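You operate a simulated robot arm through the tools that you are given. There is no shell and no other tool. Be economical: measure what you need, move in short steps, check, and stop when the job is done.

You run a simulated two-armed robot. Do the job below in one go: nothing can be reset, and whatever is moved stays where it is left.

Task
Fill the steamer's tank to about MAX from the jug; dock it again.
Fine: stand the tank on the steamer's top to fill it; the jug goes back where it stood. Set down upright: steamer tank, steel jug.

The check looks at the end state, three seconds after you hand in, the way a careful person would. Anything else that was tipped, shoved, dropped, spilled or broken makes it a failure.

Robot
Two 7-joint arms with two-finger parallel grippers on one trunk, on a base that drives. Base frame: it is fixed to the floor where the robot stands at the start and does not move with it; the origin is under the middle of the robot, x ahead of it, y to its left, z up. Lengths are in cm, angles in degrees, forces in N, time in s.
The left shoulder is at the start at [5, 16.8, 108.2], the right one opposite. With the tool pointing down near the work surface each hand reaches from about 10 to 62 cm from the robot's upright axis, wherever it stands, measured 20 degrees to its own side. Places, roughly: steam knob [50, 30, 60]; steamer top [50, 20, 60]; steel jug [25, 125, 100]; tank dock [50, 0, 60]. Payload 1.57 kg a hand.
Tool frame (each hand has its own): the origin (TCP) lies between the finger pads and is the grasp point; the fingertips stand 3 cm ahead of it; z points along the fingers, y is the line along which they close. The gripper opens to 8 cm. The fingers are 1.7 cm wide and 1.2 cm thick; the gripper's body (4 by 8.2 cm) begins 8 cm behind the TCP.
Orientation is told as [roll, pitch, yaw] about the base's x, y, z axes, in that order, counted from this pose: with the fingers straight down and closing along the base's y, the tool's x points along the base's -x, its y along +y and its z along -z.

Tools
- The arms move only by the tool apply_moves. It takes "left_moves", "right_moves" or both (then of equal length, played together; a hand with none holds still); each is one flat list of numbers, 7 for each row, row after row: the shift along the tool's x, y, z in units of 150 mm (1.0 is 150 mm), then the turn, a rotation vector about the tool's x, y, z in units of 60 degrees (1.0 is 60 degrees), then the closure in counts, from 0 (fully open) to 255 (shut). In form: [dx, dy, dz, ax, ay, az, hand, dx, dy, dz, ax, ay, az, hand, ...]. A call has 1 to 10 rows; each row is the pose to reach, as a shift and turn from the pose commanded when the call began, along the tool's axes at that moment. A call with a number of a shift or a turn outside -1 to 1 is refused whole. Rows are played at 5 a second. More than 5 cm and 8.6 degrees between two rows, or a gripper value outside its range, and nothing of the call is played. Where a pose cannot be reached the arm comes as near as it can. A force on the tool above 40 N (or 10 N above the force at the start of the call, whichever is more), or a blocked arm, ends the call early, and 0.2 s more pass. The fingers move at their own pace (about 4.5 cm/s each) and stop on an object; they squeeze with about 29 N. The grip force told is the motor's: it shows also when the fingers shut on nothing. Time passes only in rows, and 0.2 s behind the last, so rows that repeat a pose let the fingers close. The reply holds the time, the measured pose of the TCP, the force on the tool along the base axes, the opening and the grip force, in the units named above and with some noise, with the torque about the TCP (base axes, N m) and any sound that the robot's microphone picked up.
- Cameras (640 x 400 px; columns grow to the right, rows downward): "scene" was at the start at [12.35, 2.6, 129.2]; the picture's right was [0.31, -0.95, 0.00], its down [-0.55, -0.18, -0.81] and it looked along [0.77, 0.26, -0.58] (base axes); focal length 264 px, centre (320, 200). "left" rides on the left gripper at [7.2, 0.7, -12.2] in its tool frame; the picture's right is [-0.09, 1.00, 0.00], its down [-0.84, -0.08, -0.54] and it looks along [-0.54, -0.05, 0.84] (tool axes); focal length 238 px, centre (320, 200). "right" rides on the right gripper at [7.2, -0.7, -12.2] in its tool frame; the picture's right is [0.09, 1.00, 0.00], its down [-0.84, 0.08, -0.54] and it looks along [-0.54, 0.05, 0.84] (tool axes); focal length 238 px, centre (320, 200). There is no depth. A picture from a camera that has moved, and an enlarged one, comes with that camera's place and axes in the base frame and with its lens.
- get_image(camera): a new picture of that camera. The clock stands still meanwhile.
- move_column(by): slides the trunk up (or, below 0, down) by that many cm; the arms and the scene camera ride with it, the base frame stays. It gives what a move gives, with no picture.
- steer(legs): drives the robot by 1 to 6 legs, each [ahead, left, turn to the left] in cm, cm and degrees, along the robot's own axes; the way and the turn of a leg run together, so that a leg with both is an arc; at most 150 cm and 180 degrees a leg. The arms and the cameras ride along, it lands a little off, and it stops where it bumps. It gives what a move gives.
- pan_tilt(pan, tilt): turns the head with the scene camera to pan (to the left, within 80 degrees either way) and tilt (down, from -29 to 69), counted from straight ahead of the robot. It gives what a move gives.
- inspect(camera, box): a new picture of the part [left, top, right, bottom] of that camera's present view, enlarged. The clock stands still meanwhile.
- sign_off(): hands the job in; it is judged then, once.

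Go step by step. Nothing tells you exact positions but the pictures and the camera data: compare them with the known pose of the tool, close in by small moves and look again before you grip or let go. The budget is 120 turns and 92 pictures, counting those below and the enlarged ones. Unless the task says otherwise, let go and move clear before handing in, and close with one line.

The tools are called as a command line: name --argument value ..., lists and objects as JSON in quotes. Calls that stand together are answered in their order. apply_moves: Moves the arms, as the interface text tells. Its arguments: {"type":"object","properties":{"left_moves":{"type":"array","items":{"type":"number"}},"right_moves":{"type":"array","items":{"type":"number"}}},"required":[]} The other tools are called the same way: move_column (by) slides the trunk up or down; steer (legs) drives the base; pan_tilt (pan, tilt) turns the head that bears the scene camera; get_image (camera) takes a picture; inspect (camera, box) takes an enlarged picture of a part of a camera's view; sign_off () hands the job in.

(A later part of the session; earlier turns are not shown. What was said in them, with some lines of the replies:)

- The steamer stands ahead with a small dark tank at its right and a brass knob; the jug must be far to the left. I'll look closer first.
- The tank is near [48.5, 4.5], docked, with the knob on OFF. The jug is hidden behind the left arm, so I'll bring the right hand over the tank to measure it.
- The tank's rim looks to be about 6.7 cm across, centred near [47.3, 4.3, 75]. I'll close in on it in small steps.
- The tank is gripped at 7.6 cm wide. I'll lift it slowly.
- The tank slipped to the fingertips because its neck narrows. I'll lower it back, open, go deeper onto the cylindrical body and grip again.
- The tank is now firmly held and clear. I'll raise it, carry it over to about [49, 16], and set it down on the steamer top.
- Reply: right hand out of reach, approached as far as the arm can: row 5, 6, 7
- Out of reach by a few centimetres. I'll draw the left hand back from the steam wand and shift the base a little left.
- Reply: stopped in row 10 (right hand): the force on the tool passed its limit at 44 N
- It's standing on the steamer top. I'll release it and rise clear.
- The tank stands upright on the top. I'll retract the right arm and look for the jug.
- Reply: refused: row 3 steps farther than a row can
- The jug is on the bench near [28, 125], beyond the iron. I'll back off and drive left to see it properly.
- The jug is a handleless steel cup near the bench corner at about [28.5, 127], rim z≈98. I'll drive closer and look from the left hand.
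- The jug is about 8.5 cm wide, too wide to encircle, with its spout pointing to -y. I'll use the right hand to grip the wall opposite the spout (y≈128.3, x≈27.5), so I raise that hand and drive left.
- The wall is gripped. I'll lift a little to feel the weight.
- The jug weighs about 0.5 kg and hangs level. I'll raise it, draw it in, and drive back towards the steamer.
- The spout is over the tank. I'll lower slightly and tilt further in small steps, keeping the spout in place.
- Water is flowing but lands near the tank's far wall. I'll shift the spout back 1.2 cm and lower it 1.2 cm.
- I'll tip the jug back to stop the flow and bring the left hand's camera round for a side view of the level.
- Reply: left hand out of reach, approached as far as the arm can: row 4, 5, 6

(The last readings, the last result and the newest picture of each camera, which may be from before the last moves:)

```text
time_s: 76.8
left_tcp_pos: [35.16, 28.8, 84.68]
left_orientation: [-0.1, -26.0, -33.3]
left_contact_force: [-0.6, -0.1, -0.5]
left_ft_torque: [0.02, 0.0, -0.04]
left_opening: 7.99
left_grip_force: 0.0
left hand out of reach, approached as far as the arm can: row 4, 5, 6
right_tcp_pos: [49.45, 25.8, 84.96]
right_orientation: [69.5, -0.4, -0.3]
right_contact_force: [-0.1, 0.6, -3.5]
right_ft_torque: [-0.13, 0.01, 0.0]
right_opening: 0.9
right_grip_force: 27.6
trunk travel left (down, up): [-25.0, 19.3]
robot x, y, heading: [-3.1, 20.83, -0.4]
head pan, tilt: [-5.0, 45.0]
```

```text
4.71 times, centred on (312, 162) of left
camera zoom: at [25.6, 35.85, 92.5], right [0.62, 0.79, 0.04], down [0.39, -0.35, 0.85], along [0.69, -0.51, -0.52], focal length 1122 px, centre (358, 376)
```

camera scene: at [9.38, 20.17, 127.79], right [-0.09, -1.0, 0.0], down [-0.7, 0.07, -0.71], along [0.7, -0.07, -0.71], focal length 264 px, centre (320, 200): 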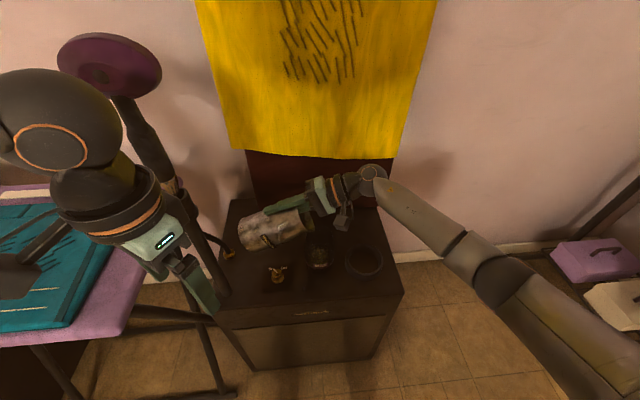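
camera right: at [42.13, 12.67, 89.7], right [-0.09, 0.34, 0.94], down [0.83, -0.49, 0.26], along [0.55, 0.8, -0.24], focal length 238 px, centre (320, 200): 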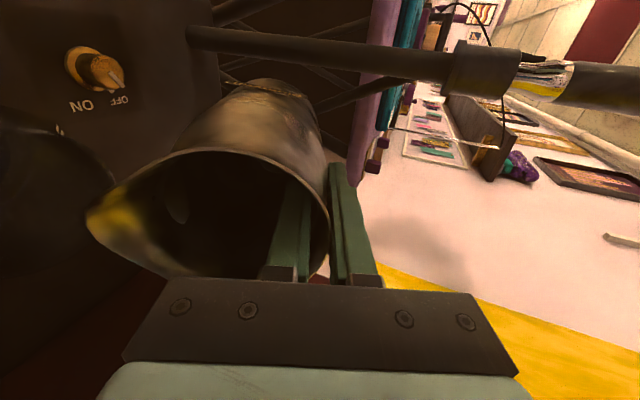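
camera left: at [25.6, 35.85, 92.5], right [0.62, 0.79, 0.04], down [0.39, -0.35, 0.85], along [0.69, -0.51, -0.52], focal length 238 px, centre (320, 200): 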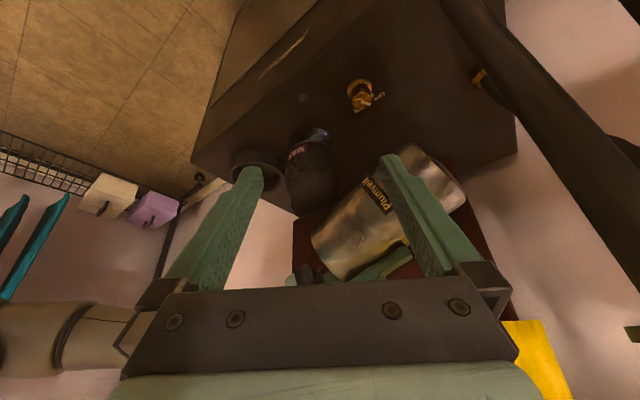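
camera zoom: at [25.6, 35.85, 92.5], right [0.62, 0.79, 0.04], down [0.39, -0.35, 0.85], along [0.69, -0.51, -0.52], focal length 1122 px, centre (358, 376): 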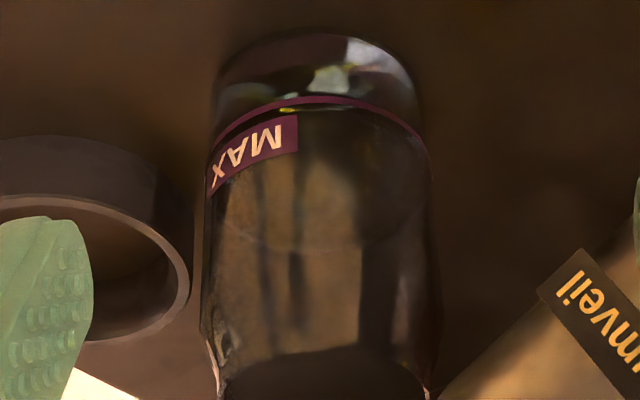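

The side view shows the water surface level with the MAX line, so pouring is done. I'll withdraw the left hand and bring the jug back upright.

apply_moves --right_moves '[0, 0.018, 0.037, 0.132, 0, 0, 255, 0, 0.036, 0.075, 0.263, 0, 0, 255, 0, 0.054, 0.112, 0.395, 0, 0, 255, 0, 0.073, 0.15, 0.526, 0, 0, 255, 0, 0.091, 0.187, 0.658, 0, 0, 255]' --left_moves '[0, 0, -0.2, 0, 0, 0, 0, 0, 0, -0.4, 0, 0, 0, 0, 0, 0, -0.6, 0, 0, 0, 0, 0, 0, -0.8, 0, 0, 0, 0, 0, 0, -1.0, 0, 0, 0, 0]'

inspect --camera "scene" --box '[170, 100, 450, 300]'

```text
time_s: 78.0
left_tcp_pos: [29.72, 32.37, 98.2]
left_orientation: [0.0, -26.0, -33.5]
left_contact_force: [-0.1, 0.8, 0.0]
left_ft_torque: [-0.01, -0.03, 0.02]
left_opening: 8.0
left_grip_force: 0.1
right_tcp_pos: [49.25, 28.89, 85.39]
right_orientation: [29.9, -0.2, -0.4]
right_contact_force: [-0.2, -0.8, -4.4]
right_ft_torque: [0.01, -0.02, 0.02]
right_opening: 0.92
right_grip_force: 27.7
trunk travel left (down, up): [-25.0, 19.3]
robot x, y, heading: [-2.91, 20.86, -0.3]
head pan, tilt: [-5.0, 45.0]
```

```text
2.00 times, centred on (310, 200) of scene
camera zoom: at [9.3, 20.2, 127.79], right [-0.09, -1.0, 0.0], down [-0.7, 0.07, -0.71], along [0.7, -0.07, -0.71], focal length 528 px, centre (340, 200)
```

zoom: 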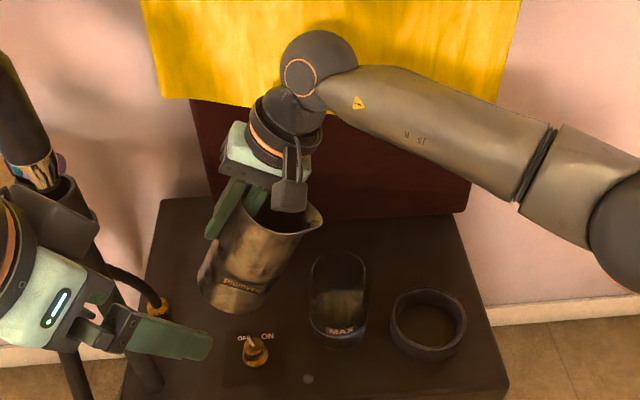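

apply_moves --right_moves '[0, 0.125, -0.217, 0.125, 0, 0, 255, 0, 0.25, -0.433, 0.249, 0, 0, 255, 0, 0.375, -0.65, 0.374, 0, 0, 255, 0, 0.5, -0.866, 0.498, 0, 0, 255]' --left_moves '[0, 0, -0.2, 0, 0.108, 0, 0, 0, 0, -0.4, 0, 0.217, 0, 0, 0, 0, -0.6, 0, 0.325, 0, 0, 0, 0, -0.8, 0, 0.433, 0, 0]'

apply_moves --right_moves '[0.2, -0.1, -0.15, 0, 0, 0, 255, 0.4, -0.2, -0.3, 0, 0, 0, 255, 0.6, -0.3, -0.45, 0, 0, 0, 255, 0.8, -0.45, -0.6, 0, 0, 0, 255, 1.0, -0.6, -0.6, 0, 0, 0, 255, 1.0, -0.8, -0.6, 0, 0, 0, 255]'

get_image --camera "scene"

```text
time_s: 79.0
left_tcp_pos: [25.25, 35.25, 109.1]
left_orientation: [0.0, 0.0, -33.4]
left_contact_force: [-0.3, 0.6, 0.1]
left_ft_torque: [0.0, -0.07, 0.02]
left_opening: 7.96
left_grip_force: 0.0
right_tcp_pos: [49.16, 28.55, 100.32]
right_orientation: [0.0, -0.3, -0.2]
right_contact_force: [0.2, 0.0, -3.3]
right_ft_torque: [0.17, 0.01, 0.01]
right_opening: 0.89
right_grip_force: 27.7
trunk travel left (down, up): [-25.0, 19.3]
robot x, y, heading: [-2.57, 21.19, -0.4]
head pan, tilt: [-5.0, 45.0]
```

```text
time_s: 80.4
left_tcp_pos: [25.38, 35.07, 108.95]
left_orientation: [0.1, 0.0, -33.4]
left_contact_force: [-0.3, 0.7, -0.1]
left_ft_torque: [-0.01, -0.05, 0.01]
left_opening: 8.02
left_grip_force: 0.1
right_tcp_pos: [34.23, 16.73, 109.2]
right_orientation: [0.2, -0.4, -0.4]
right_contact_force: [0.5, 0.4, -4.3]
right_ft_torque: [0.15, -0.04, -0.05]
right_opening: 0.9
right_grip_force: 26.7
trunk travel left (down, up): [-25.0, 19.3]
robot x, y, heading: [-2.75, 21.32, -0.2]
head pan, tilt: [-5.0, 45.0]
```

```text
23 pictures are left
camera scene: at [9.34, 20.09, 127.79], right [-0.09, -1.0, 0.0], down [-0.7, 0.07, -0.71], along [0.7, -0.07, -0.71], focal length 264 px, centre (320, 200)
```

scene: 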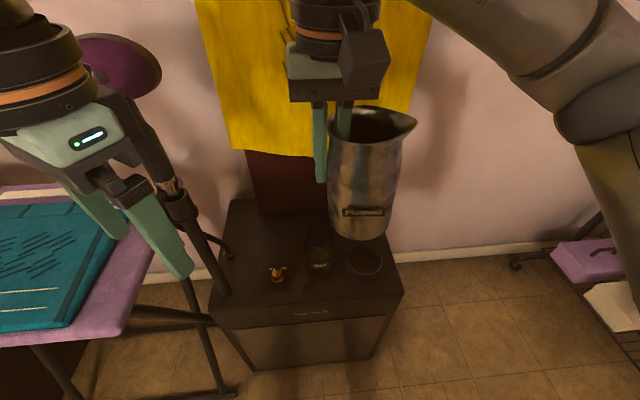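

steer --legs '[[-15, 0, 0.3], [0, 55, 0], [0, 55, 0]]'

pan_tilt --pan 5 --tilt 35

get_image --camera "scene"

```text
time_s: 91.5
left_tcp_pos: [9.73, 143.79, 109.02]
left_orientation: [0.0, 0.0, -32.4]
left_contact_force: [1.0, 0.1, -0.3]
left_ft_torque: [0.02, -0.01, 0.02]
left_opening: 8.01
left_grip_force: 0.0
right_tcp_pos: [19.01, 125.68, 109.2]
right_orientation: [0.1, -0.4, 0.6]
right_contact_force: [1.4, -0.4, -3.3]
right_ft_torque: [0.16, -0.02, 0.01]
right_opening: 0.86
right_grip_force: 27.3
trunk travel left (down, up): [-25.0, 19.3]
robot x, y, heading: [-18.21, 129.17, 0.6]
head pan, tilt: [-5.0, 45.0]
```

```text
time_s: 92.2
left_tcp_pos: [9.81, 143.64, 108.93]
left_orientation: [0.0, 0.1, -32.4]
left_contact_force: [0.0, 0.2, -0.8]
left_ft_torque: [-0.04, 0.0, -0.01]
left_opening: 8.02
left_grip_force: 0.2
right_tcp_pos: [18.97, 125.54, 109.22]
right_orientation: [0.3, -0.3, 0.6]
right_contact_force: [-0.6, -0.7, -2.9]
right_ft_torque: [0.15, 0.0, -0.01]
right_opening: 0.89
right_grip_force: 27.5
trunk travel left (down, up): [-25.0, 19.3]
robot x, y, heading: [-17.86, 129.56, 0.7]
head pan, tilt: [5.0, 35.0]
```

```text
22 pictures are left
camera scene: at [-5.31, 129.94, 129.27], right [0.1, -1.0, 0.0], down [-0.57, -0.06, -0.82], along [0.81, 0.08, -0.57], focal length 264 px, centre (320, 200)
```

scene: 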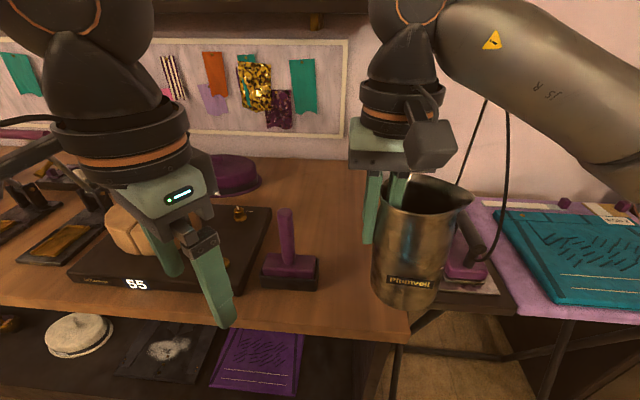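

apply_moves --right_moves '[-0.17, 0.06, 0.0, 0, 0, 0, 255, -0.35, 0.12, 0.0, 0, 0, 0.005, 255, -0.52, 0.185, 0.0, 0, 0, 0.008, 255, -0.52, 0.185, 0.25, 0, 0, 0.008, 255, -0.52, 0.185, 0.5, 0, 0, 0.008, 255, -0.52, 0.185, 0.75, 0, 0, 0.008, 255, -0.52, 0.185, 0.8, 0, 0, 0.008, 255, -0.52, 0.185, 0.8, 0, 0, 0.008, 255]'

inspect --camera "scene" --box '[260, 150, 460, 320]'

```text
time_s: 94.0
left_tcp_pos: [9.69, 143.73, 108.99]
left_orientation: [0.0, 0.0, -32.4]
left_contact_force: [-0.4, 1.0, -0.1]
left_ft_torque: [0.01, 0.03, -0.02]
left_opening: 8.02
left_grip_force: 0.1
right_tcp_pos: [26.83, 128.45, 97.28]
right_orientation: [0.2, -0.1, 0.1]
right_contact_force: [-0.5, 0.7, -4.0]
right_ft_torque: [0.18, -0.04, 0.04]
right_opening: 0.87
right_grip_force: 27.7
trunk travel left (down, up): [-25.0, 19.3]
robot x, y, heading: [-18.25, 129.17, 0.6]
head pan, tilt: [5.0, 35.0]
```

```text
2.35 times, centred on (360, 235) of scene
camera zoom: at [-5.31, 129.95, 129.27], right [0.1, -1.0, 0.0], down [-0.57, -0.06, -0.82], along [0.82, 0.08, -0.57], focal length 622 px, centre (226, 118)
```

zoom: 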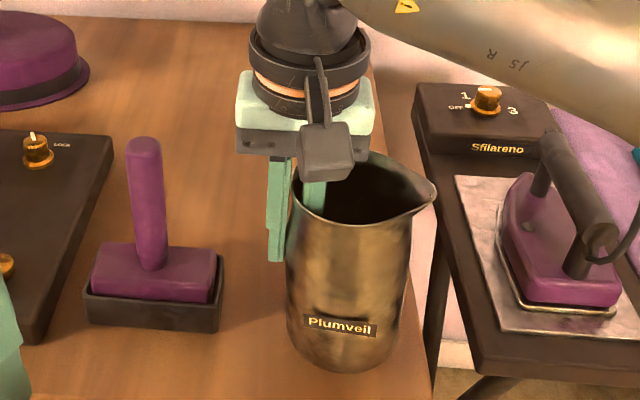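

Good match with the original spot. I'll lower slowly to contact.

apply_moves --right_moves '[0, 0, 0.04, 0, 0, 0, 255, 0, 0, 0.07, 0, 0, 0, 255, 0, 0, 0.09, 0, 0, 0, 255, 0, 0, 0.105, 0, 0, 0, 255, 0, 0, 0.12, 0, 0, 0, 255, 0, 0, 0.128, 0, 0, 0, 255]'

```text
time_s: 95.4
left_tcp_pos: [9.69, 143.8, 109.06]
left_orientation: [0.0, -0.1, -32.4]
left_contact_force: [0.4, -0.3, -0.9]
left_ft_torque: [0.02, -0.01, 0.03]
left_opening: 8.01
left_grip_force: 0.1
right_tcp_pos: [26.94, 128.56, 95.38]
right_orientation: [0.2, -0.5, 0.1]
right_contact_force: [-1.4, -2.1, 12.8]
right_ft_torque: [-0.14, -0.07, -0.01]
right_opening: 0.87
right_grip_force: 27.2
trunk travel left (down, up): [-25.0, 19.3]
robot x, y, heading: [-17.94, 128.95, 0.8]
head pan, tilt: [5.0, 35.0]
```

apply_moves --right_moves '[0, 0, -0.01, 0, 0, 0, 255, 0, 0, -0.01, 0, 0, 0, 120, 0, 0, -0.01, 0, 0, 0, 100, 0, 0, -0.01, 0, 0, 0, 100, 0, 0, -0.2, 0, 0, 0, 100, 0, 0, -0.4, 0, 0, 0, 100, 0, 0, -0.7, 0, 0, 0, 100, 0, 0, -1.0, 0, 0, 0, 100]'

get_image --camera "scene"

```text
time_s: 97.2
left_tcp_pos: [9.7, 143.77, 109.05]
left_orientation: [0.0, -0.2, -32.5]
left_contact_force: [0.8, 0.2, -0.6]
left_ft_torque: [-0.01, 0.01, -0.02]
left_opening: 8.01
left_grip_force: 0.0
right_tcp_pos: [26.62, 128.45, 110.24]
right_orientation: [0.1, -0.2, 0.1]
right_contact_force: [-0.1, -0.6, -1.1]
right_ft_torque: [-0.01, -0.02, 0.01]
right_opening: 4.86
right_grip_force: 0.1
trunk travel left (down, up): [-25.0, 19.3]
robot x, y, heading: [-17.91, 129.14, 0.8]
head pan, tilt: [5.0, 35.0]
```

```text
20 pictures are left
camera scene: at [-5.37, 129.97, 129.28], right [0.1, -1.0, 0.0], down [-0.57, -0.06, -0.82], along [0.82, 0.08, -0.57], focal length 264 px, centre (320, 200)
```

scene: 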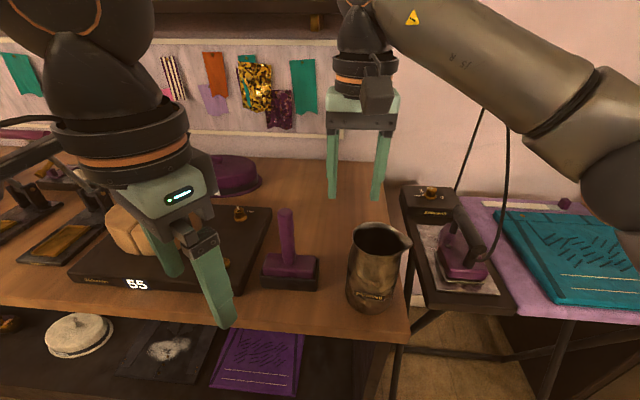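

The jug is back in place. Now I return to the steamer to dock the tank.

apply_moves --right_moves '[0.25, 0, 0, 0, 0, 0, 0, 0.5, 0, 0, 0, 0, 0, 0, 0.7, 0, 0, 0, 0, 0, 0]'

steer --legs '[[0, -60, -0.4], [0, -61, -0.4], [17.5, 0, 0]]'

pan_tilt --pan 10 --tilt 45

get_image --camera "scene"

```text
time_s: 98.0
left_tcp_pos: [9.62, 143.83, 108.95]
left_orientation: [0.0, 0.1, -32.4]
left_contact_force: [-0.2, -0.7, 0.2]
left_ft_torque: [0.01, 0.0, -0.03]
left_opening: 7.98
left_grip_force: 0.0
right_tcp_pos: [16.17, 128.52, 110.33]
right_orientation: [0.1, -0.3, 0.0]
right_contact_force: [-0.1, 0.7, -0.6]
right_ft_torque: [-0.01, 0.03, -0.02]
right_opening: 8.02
right_grip_force: 0.1
trunk travel left (down, up): [-25.0, 19.3]
robot x, y, heading: [-17.89, 129.07, 0.4]
head pan, tilt: [5.0, 35.0]
```

```text
time_s: 110.2
left_tcp_pos: [26.98, 22.15, 109.0]
left_orientation: [0.1, -0.1, -33.8]
left_contact_force: [0.0, 0.1, -0.2]
left_ft_torque: [-0.01, 0.01, 0.0]
left_opening: 8.0
left_grip_force: 0.0
right_tcp_pos: [33.07, 6.85, 110.32]
right_orientation: [0.2, -0.3, -1.2]
right_contact_force: [-0.3, -0.4, 0.4]
right_ft_torque: [0.01, -0.03, -0.03]
right_opening: 8.0
right_grip_force: 0.0
trunk travel left (down, up): [-25.0, 19.3]
robot x, y, heading: [-1.01, 8.29, -0.9]
head pan, tilt: [5.0, 35.0]
```

```text
time_s: 110.9
left_tcp_pos: [26.98, 22.34, 108.95]
left_orientation: [0.1, 0.0, -33.8]
left_contact_force: [0.3, 0.5, 0.0]
left_ft_torque: [0.0, 0.01, 0.05]
left_opening: 7.99
left_grip_force: 0.0
right_tcp_pos: [33.08, 6.97, 110.2]
right_orientation: [0.2, -0.3, -1.1]
right_contact_force: [0.2, -0.4, 0.3]
right_ft_torque: [0.01, 0.0, 0.01]
right_opening: 8.0
right_grip_force: 0.1
trunk travel left (down, up): [-25.0, 19.3]
robot x, y, heading: [-1.18, 8.42, -1.0]
head pan, tilt: [10.0, 45.0]
```

```text
19 pictures are left
camera scene: at [10.79, 9.5, 127.8], right [0.16, -0.99, 0.0], down [-0.7, -0.11, -0.71], along [0.7, 0.11, -0.71], focal length 264 px, centre (320, 200)
```

scene: 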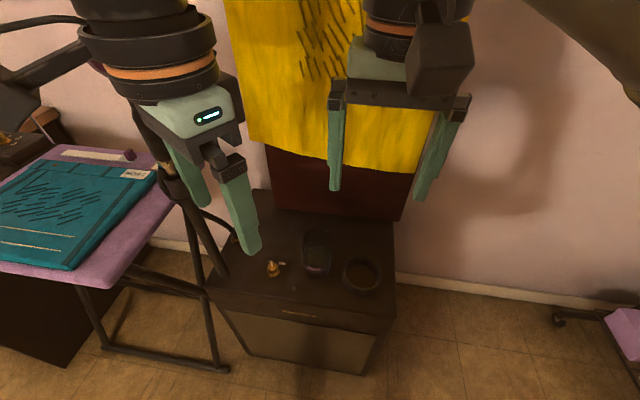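

apply_moves --right_moves '[-0.2, 0.125, 0.2, 0, 0, -0.006, 0, -0.4, 0.25, 0.4, 0, 0, -0.012, 0, -0.6, 0.375, 0.6, 0, 0, -0.018, 0, -0.8, 0.5, 0.8, 0, 0, -0.018, 0, -1.0, 0.62, 1.0, 0, 0, -0.018, 0]' --left_moves '[0.11, 0.11, 0, 0, 0, 0, 0, 0.22, 0.22, 0, 0, 0, 0, 0, 0.33, 0.33, 0, 0, 0, 0, 0, 0.44, 0.44, 0, 0, 0, 0, 0, 0.53, 0.53, 0, 0, 0, 0, 0]'

get_image --camera "right"

inspect --camera "scene" --box '[240, 200, 400, 310]'

```text
time_s: 112.1
left_tcp_pos: [24.75, 33.36, 108.88]
left_orientation: [0.0, -0.1, -33.8]
left_contact_force: [0.0, 0.6, 0.1]
left_ft_torque: [-0.04, -0.01, 0.0]
left_opening: 8.0
left_grip_force: 0.0
right_tcp_pos: [48.47, 15.72, 95.33]
right_orientation: [0.1, -0.3, -0.1]
right_contact_force: [0.0, 0.7, 0.0]
right_ft_torque: [0.01, 0.03, 0.01]
right_opening: 8.02
right_grip_force: 0.0
trunk travel left (down, up): [-25.0, 19.3]
robot x, y, heading: [-1.16, 8.98, -0.8]
head pan, tilt: [10.0, 45.0]
```

```text
18 pictures are left
camera right: at [41.22, 15.17, 107.72], right [-0.09, 1.0, 0.0], down [0.83, 0.08, 0.55], along [0.54, 0.05, -0.84], focal length 238 px, centre (320, 200)
```

right: 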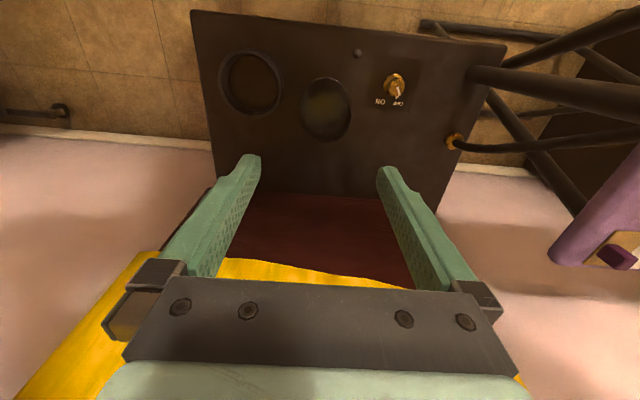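

```text
3.64 times, centred on (320, 255) of scene
camera zoom: at [10.79, 9.57, 127.8], right [0.16, -0.99, 0.0], down [-0.7, -0.11, -0.71], along [0.7, 0.11, -0.71], focal length 960 px, centre (320, 0)
```

zoom: 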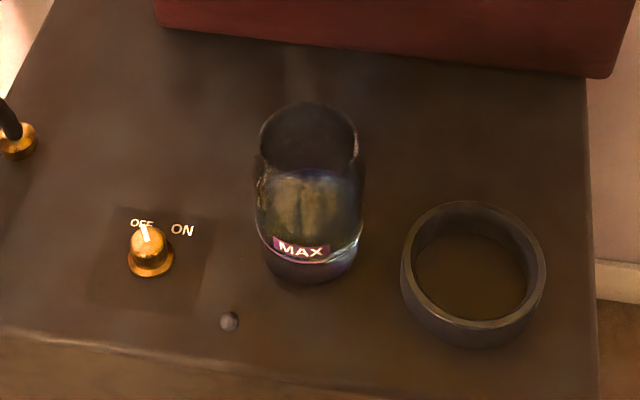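

apply_moves --right_moves '[-0.035, 0.06, 0.25, 0, 0, 0, 0, -0.035, 0.06, 0.5, 0, 0, 0, 0, -0.035, 0.06, 0.75, 0, 0, 0, 0, -0.035, 0.06, 1.0, 0, 0, 0, 0, -0.035, 0.06, 1.0, 0, 0, 0, 0]'

get_image --camera "right"

```text
time_s: 113.3
left_tcp_pos: [24.84, 33.19, 108.85]
left_orientation: [0.0, 0.0, -33.8]
left_contact_force: [0.3, 0.6, 0.2]
left_ft_torque: [0.05, 0.0, -0.04]
left_opening: 8.0
left_grip_force: 0.1
right_tcp_pos: [48.9, 16.82, 80.35]
right_orientation: [0.2, -0.3, -0.1]
right_contact_force: [0.1, -0.1, 1.0]
right_ft_torque: [-0.04, -0.02, 0.02]
right_opening: 7.99
right_grip_force: 0.0
trunk travel left (down, up): [-25.0, 19.3]
robot x, y, heading: [-1.28, 8.85, -0.7]
head pan, tilt: [10.0, 45.0]
```

```text
16 pictures are left
camera right: at [41.63, 16.27, 92.67], right [-0.09, 1.0, 0.0], down [0.83, 0.07, 0.55], along [0.54, 0.05, -0.84], focal length 238 px, centre (320, 200)
```

right: 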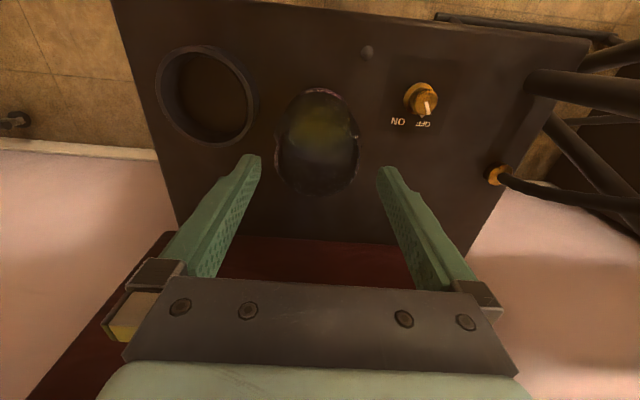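

apply_moves --right_moves '[0.01, 0, 0.15, 0, 0, 0, 0, 0.01, 0, 0.3, 0, 0, 0, 0, 0.01, 0, 0.42, 0, 0, 0, 0, 0.01, 0, 0.54, 0, 0, 0, 0, 0.01, 0, 0.64, 0, 0, 0, 0, 0.01, 0, 0.74, 0, 0, 0, 0, 0.01, 0, 0.74, 0, 0, 0, 0]'

inspect --camera "scene" --box '[260, 200, 390, 290]'

```text
time_s: 114.9
left_tcp_pos: [24.91, 33.3, 109.08]
left_orientation: [0.0, 0.0, -33.7]
left_contact_force: [0.5, 0.6, 0.3]
left_ft_torque: [0.02, -0.02, -0.03]
left_opening: 8.01
left_grip_force: 0.0
right_tcp_pos: [48.69, 16.63, 69.38]
right_orientation: [0.2, -0.4, -0.1]
right_contact_force: [0.6, 1.4, -0.2]
right_ft_torque: [0.02, 0.01, 0.04]
right_opening: 8.0
right_grip_force: 0.1
right hand out of reach, approached as far as the arm can: row 6, 7
trunk travel left (down, up): [-25.0, 19.3]
robot x, y, heading: [-1.5, 8.29, -0.7]
head pan, tilt: [10.0, 45.0]
```

```text
4.44 times, centred on (325, 245) of scene
camera zoom: at [10.78, 9.51, 127.8], right [0.16, -0.99, 0.0], down [-0.7, -0.11, -0.71], along [0.7, 0.11, -0.71], focal length 1174 px, centre (298, 0)
```

zoom: 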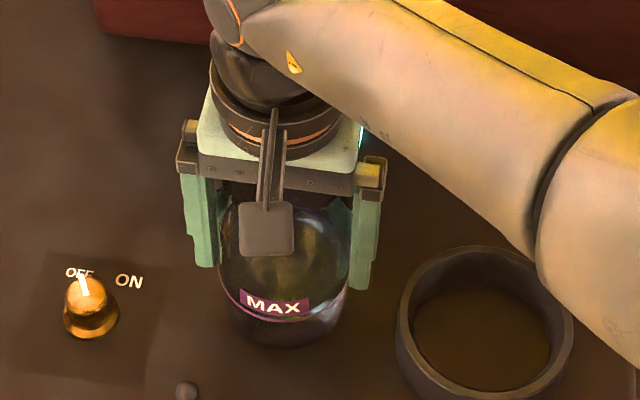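

apply_moves --right_moves '[0, 0, 0, 0, 0, 0, 255, 0, 0, 0, 0, 0, 0, 255, 0, 0, 0, 0, 0, 0, 255, 0, 0, -0.04, 0, 0, 0, 255, 0, 0, -0.1, 0, 0, 0, 255, 0, 0, -0.18, 0, 0, 0, 255, 0, 0, -0.28, 0, 0, 0, 255, 0, 0, -0.4, 0, 0, 0, 255, 0, 0, -0.52, 0, 0, 0, 255, 0, 0, -0.6, 0, 0, 0, 255]'

inspect --camera "scene" --box '[260, 190, 400, 300]'

```text
time_s: 117.1
left_tcp_pos: [24.91, 33.35, 109.05]
left_orientation: [-0.1, 0.0, -33.9]
left_contact_force: [-0.3, 0.3, -0.6]
left_ft_torque: [-0.01, 0.0, -0.01]
left_opening: 8.01
left_grip_force: 0.1
right_tcp_pos: [48.46, 16.64, 78.41]
right_orientation: [0.2, -0.3, -0.2]
right_contact_force: [-0.3, 0.2, -2.8]
right_ft_torque: [-0.02, 0.04, 0.03]
right_opening: 7.59
right_grip_force: 28.7
trunk travel left (down, up): [-25.0, 19.3]
robot x, y, heading: [-1.1, 8.23, -0.8]
head pan, tilt: [10.0, 45.0]
```

```text
3.64 times, centred on (330, 245) of scene
camera zoom: at [10.8, 9.51, 127.79], right [0.16, -0.99, 0.0], down [-0.7, -0.11, -0.71], along [0.7, 0.11, -0.71], focal length 960 px, centre (284, 36)
```

zoom: 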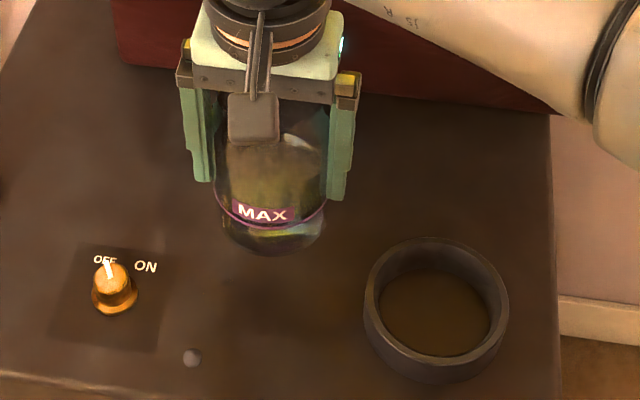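

apply_moves --right_moves '[0.01, -0.1, -0.05, 0, 0, 0, 255, 0.02, -0.22, -0.1, 0, 0, 0, 255, 0.04, -0.35, -0.1, 0, 0, 0, 255, 0.05, -0.48, -0.1, 0, 0, 0, 255, 0.07, -0.61, -0.1, 0, 0, 0, 255, 0.08, -0.72, -0.1, 0, 0, 0, 255, 0.09, -0.79, -0.1, 0, 0, 0, 255, 0.09, -0.823, -0.05, 0, 0, 0, 255, 0.09, -0.823, 0.05, 0, 0, 0, 255, 0.09, -0.823, 0.1, 0, 0, 0, 255]'

inspect --camera "scene" --box '[290, 200, 420, 300]'

get_image --camera "right"

```text
time_s: 119.3
left_tcp_pos: [24.83, 33.39, 108.94]
left_orientation: [0.0, -0.1, -33.9]
left_contact_force: [0.0, 0.3, 0.5]
left_ft_torque: [0.0, 0.01, 0.01]
left_opening: 7.99
left_grip_force: 0.0
right_tcp_pos: [47.11, 4.47, 76.81]
right_orientation: [0.1, -0.2, -0.1]
right_contact_force: [0.1, 0.6, -2.2]
right_ft_torque: [-0.02, 0.04, 0.0]
right_opening: 7.6
right_grip_force: 29.1
trunk travel left (down, up): [-25.0, 19.3]
robot x, y, heading: [-1.4, 8.71, -0.9]
head pan, tilt: [10.0, 45.0]
```

```text
4.00 times, centred on (355, 250) of scene
camera zoom: at [10.81, 9.5, 127.79], right [0.16, -0.99, 0.0], down [-0.7, -0.11, -0.71], along [0.7, 0.11, -0.71], focal length 1056 px, centre (180, 0)
```

zoom: 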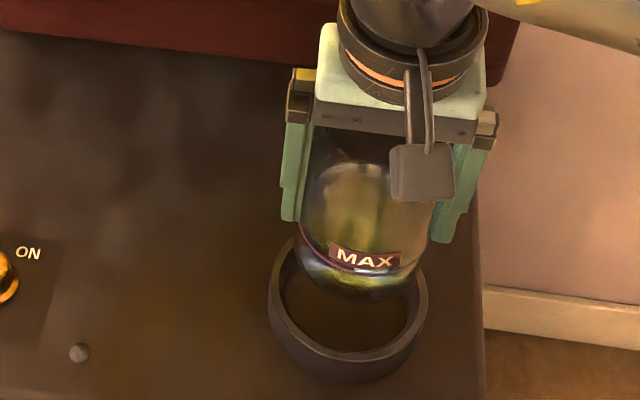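

```text
12 pictures are left
camera right: at [39.86, 3.79, 89.16], right [-0.09, 1.0, 0.0], down [0.83, 0.07, 0.55], along [0.54, 0.05, -0.84], focal length 238 px, centre (320, 200)
```

right: 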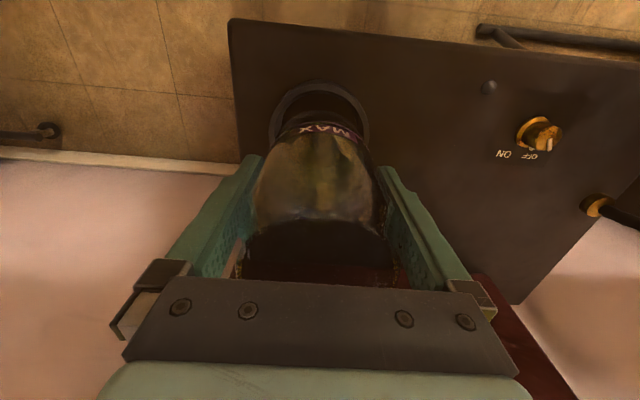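

apply_moves --right_moves '[0, -0.007, 0.08, 0, 0, 0, 255, 0, -0.007, 0.16, 0, 0, 0, 255, 0, -0.007, 0.22, 0, 0, 0, 255, 0, -0.007, 0.28, 0, 0, 0, 255, 0, -0.007, 0.34, 0, 0, 0, 255, 0, -0.007, 0.38, 0, 0, 0, 255, 0, -0.007, 0.41, 0, 0, 0, 255, 0, -0.007, 0.43, 0, 0, 0, 255, 0, -0.007, 0.45, 0, 0, 0, 255]'

inspect --camera "scene" --box '[290, 200, 420, 300]'

```text
time_s: 121.3
left_tcp_pos: [24.83, 33.25, 108.9]
left_orientation: [0.2, 0.0, -33.8]
left_contact_force: [-0.9, -0.7, 0.2]
left_ft_torque: [0.01, 0.01, 0.02]
left_opening: 7.97
left_grip_force: 0.0
right_tcp_pos: [47.3, 4.24, 70.03]
right_orientation: [0.1, -0.3, -0.1]
right_contact_force: [-0.1, 0.3, -3.3]
right_ft_torque: [-0.01, 0.07, 0.01]
right_opening: 7.57
right_grip_force: 29.2
trunk travel left (down, up): [-25.0, 19.3]
robot x, y, heading: [-1.06, 8.73, -0.6]
head pan, tilt: [10.0, 45.0]
```

```text
4.00 times, centred on (355, 250) of scene
camera zoom: at [10.81, 9.5, 127.79], right [0.16, -0.99, 0.0], down [-0.7, -0.11, -0.71], along [0.7, 0.11, -0.71], focal length 1056 px, centre (180, 0)
```

zoom: 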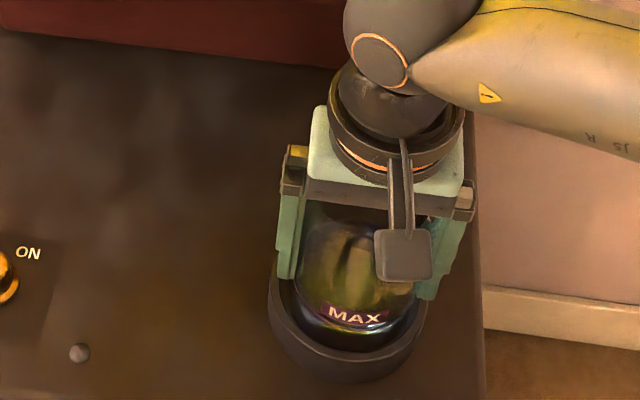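

apply_moves --right_moves '[0, 0, 0.015, 0, 0, 0, 255, 0, 0, 0.03, 0, 0, 0, 255, 0, 0, 0.045, 0, 0, 0, 255, 0, 0, 0.06, 0, 0, 0, 255, 0, 0, 0.07, 0, 0, 0, 255]'

```text
time_s: 122.5
left_tcp_pos: [24.63, 33.21, 109.06]
left_orientation: [0.1, -0.1, -33.8]
left_contact_force: [0.2, 0.8, -0.2]
left_ft_torque: [-0.02, 0.03, -0.01]
left_opening: 7.97
left_grip_force: 0.1
right_tcp_pos: [47.21, 4.29, 69.32]
right_orientation: [0.2, -0.5, -0.1]
right_contact_force: [-4.2, -2.8, 19.5]
right_ft_torque: [-0.88, 0.18, -0.01]
right_opening: 7.62
right_grip_force: 29.1
trunk travel left (down, up): [-25.0, 19.3]
robot x, y, heading: [-0.98, 8.82, -0.7]
head pan, tilt: [10.0, 45.0]
```

The tank has bottomed in the dock. I'll release and rise.

apply_moves --right_moves '[0, 0, -0.012, 0, 0, 0, 255, 0, 0, -0.012, 0, 0, 0, 0, 0, 0, -0.012, 0, 0, 0, 0, 0, 0, -0.1, 0, 0, 0, 0, 0, 0, -0.25, 0, 0, 0, 0, 0, 0, -0.5, 0, 0, 0, 0, 0, 0, -0.75, 0, 0, 0, 0, 0, 0, -1.0, 0, 0, 0, 0]'

inspect --camera "scene" --box '[290, 200, 420, 300]'

get_image --camera "right"

```text
time_s: 124.3
left_tcp_pos: [24.88, 33.38, 109.05]
left_orientation: [0.0, 0.0, -33.9]
left_contact_force: [-0.2, 0.0, -0.5]
left_ft_torque: [0.0, -0.01, -0.02]
left_opening: 8.0
left_grip_force: 0.0
right_tcp_pos: [47.14, 3.97, 84.09]
right_orientation: [0.0, -0.3, -0.2]
right_contact_force: [0.1, -0.2, 0.2]
right_ft_torque: [-0.03, 0.0, -0.01]
right_opening: 7.99
right_grip_force: 0.0
trunk travel left (down, up): [-25.0, 19.3]
robot x, y, heading: [-1.14, 8.59, -0.7]
head pan, tilt: [10.0, 45.0]
```

```text
4.00 times, centred on (355, 250) of scene
camera zoom: at [10.77, 9.51, 127.79], right [0.16, -0.99, 0.0], down [-0.7, -0.11, -0.71], along [0.7, 0.11, -0.71], focal length 1056 px, centre (180, 0)
```

zoom: 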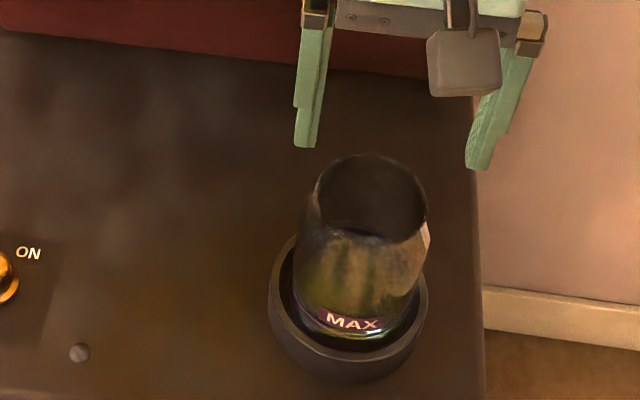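

```text
9 pictures are left
camera right: at [39.83, 3.37, 96.46], right [-0.09, 1.0, 0.0], down [0.83, 0.07, 0.55], along [0.54, 0.05, -0.84], focal length 238 px, centre (320, 200)
```

right: 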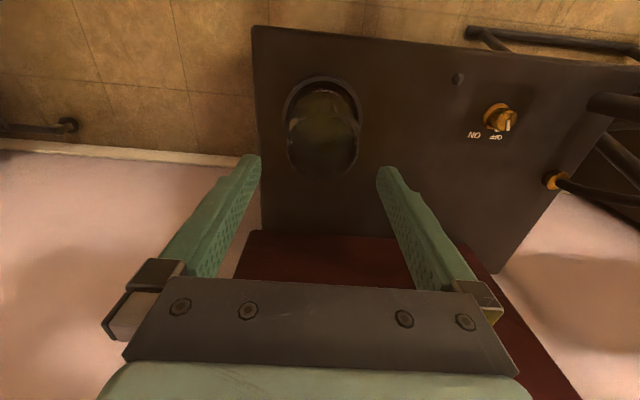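

inspect --camera "scene" --box '[350, 232, 402, 298]'

inspect --camera "right" --box '[270, 65, 380, 185]'

```text
6.06 times, centred on (376, 265) of scene
camera zoom: at [10.77, 9.51, 127.79], right [0.16, -0.99, 0.0], down [-0.7, -0.11, -0.71], along [0.7, 0.11, -0.71], focal length 1601 px, centre (-19, -194)
```

zoom: 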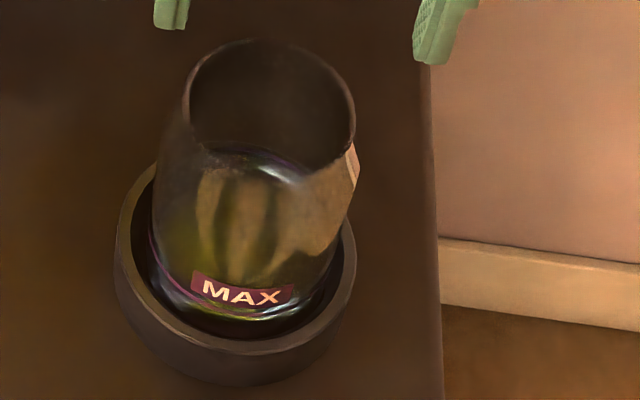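

```text
3.33 times, centred on (325, 125) of right
camera zoom: at [39.83, 3.37, 96.46], right [-0.09, 1.0, 0.0], down [0.83, 0.07, 0.55], along [0.54, 0.05, -0.84], focal length 794 px, centre (303, 450)
```

zoom: 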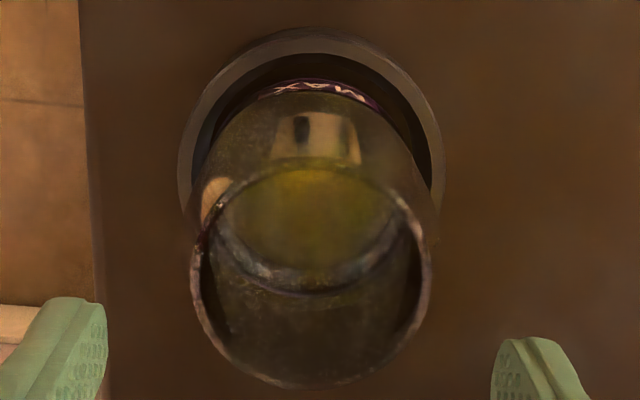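

The tank is seated upright with water at the MAX line. I'll draw the hand clear and hand in.

apply_moves --right_moves '[0, 0, -0.3, 0, 0, 0, 0, 0, 0, -0.6, 0, 0, 0, 0, 0.2, 0, -0.8, 0, 0, 0, 0, 0.4, 0, -0.9, 0, 0, 0, 0]'

get_image --camera "scene"

```text
time_s: 125.3
left_tcp_pos: [24.83, 33.2, 108.97]
left_orientation: [0.1, 0.0, -33.7]
left_contact_force: [0.8, 0.1, 0.5]
left_ft_torque: [-0.02, -0.05, -0.02]
left_opening: 7.99
left_grip_force: 0.0
right_tcp_pos: [40.98, 4.13, 97.68]
right_orientation: [0.2, -0.4, -0.1]
right_contact_force: [-0.2, 0.5, 0.0]
right_ft_torque: [0.01, 0.0, 0.0]
right_opening: 8.0
right_grip_force: 0.1
trunk travel left (down, up): [-25.0, 19.3]
robot x, y, heading: [-1.11, 8.34, -0.8]
head pan, tilt: [10.0, 45.0]
```

```text
6 pictures are left
camera scene: at [10.76, 9.51, 127.8], right [0.16, -0.99, 0.0], down [-0.7, -0.11, -0.71], along [0.7, 0.11, -0.71], focal length 264 px, centre (320, 200)
```

scene: 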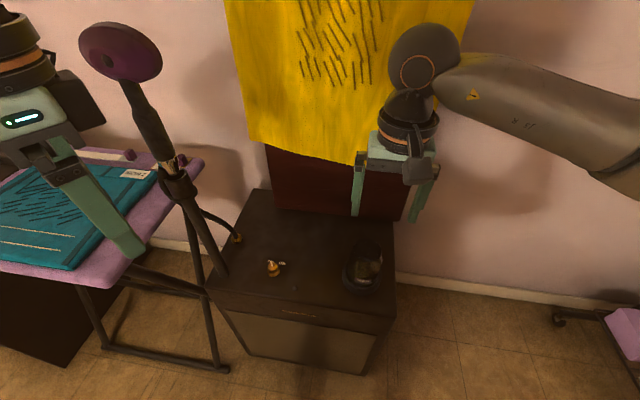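

Everything is in place: the tank is docked, the jug is back on the bench, and both hands are clear.

sign_off

```text
The job is handed in.
```

The steamer's tank is filled to about the MAX line and docked upright again. The steel jug stands upright back in its place on the bench, I saw no spills, and both hands are clear.
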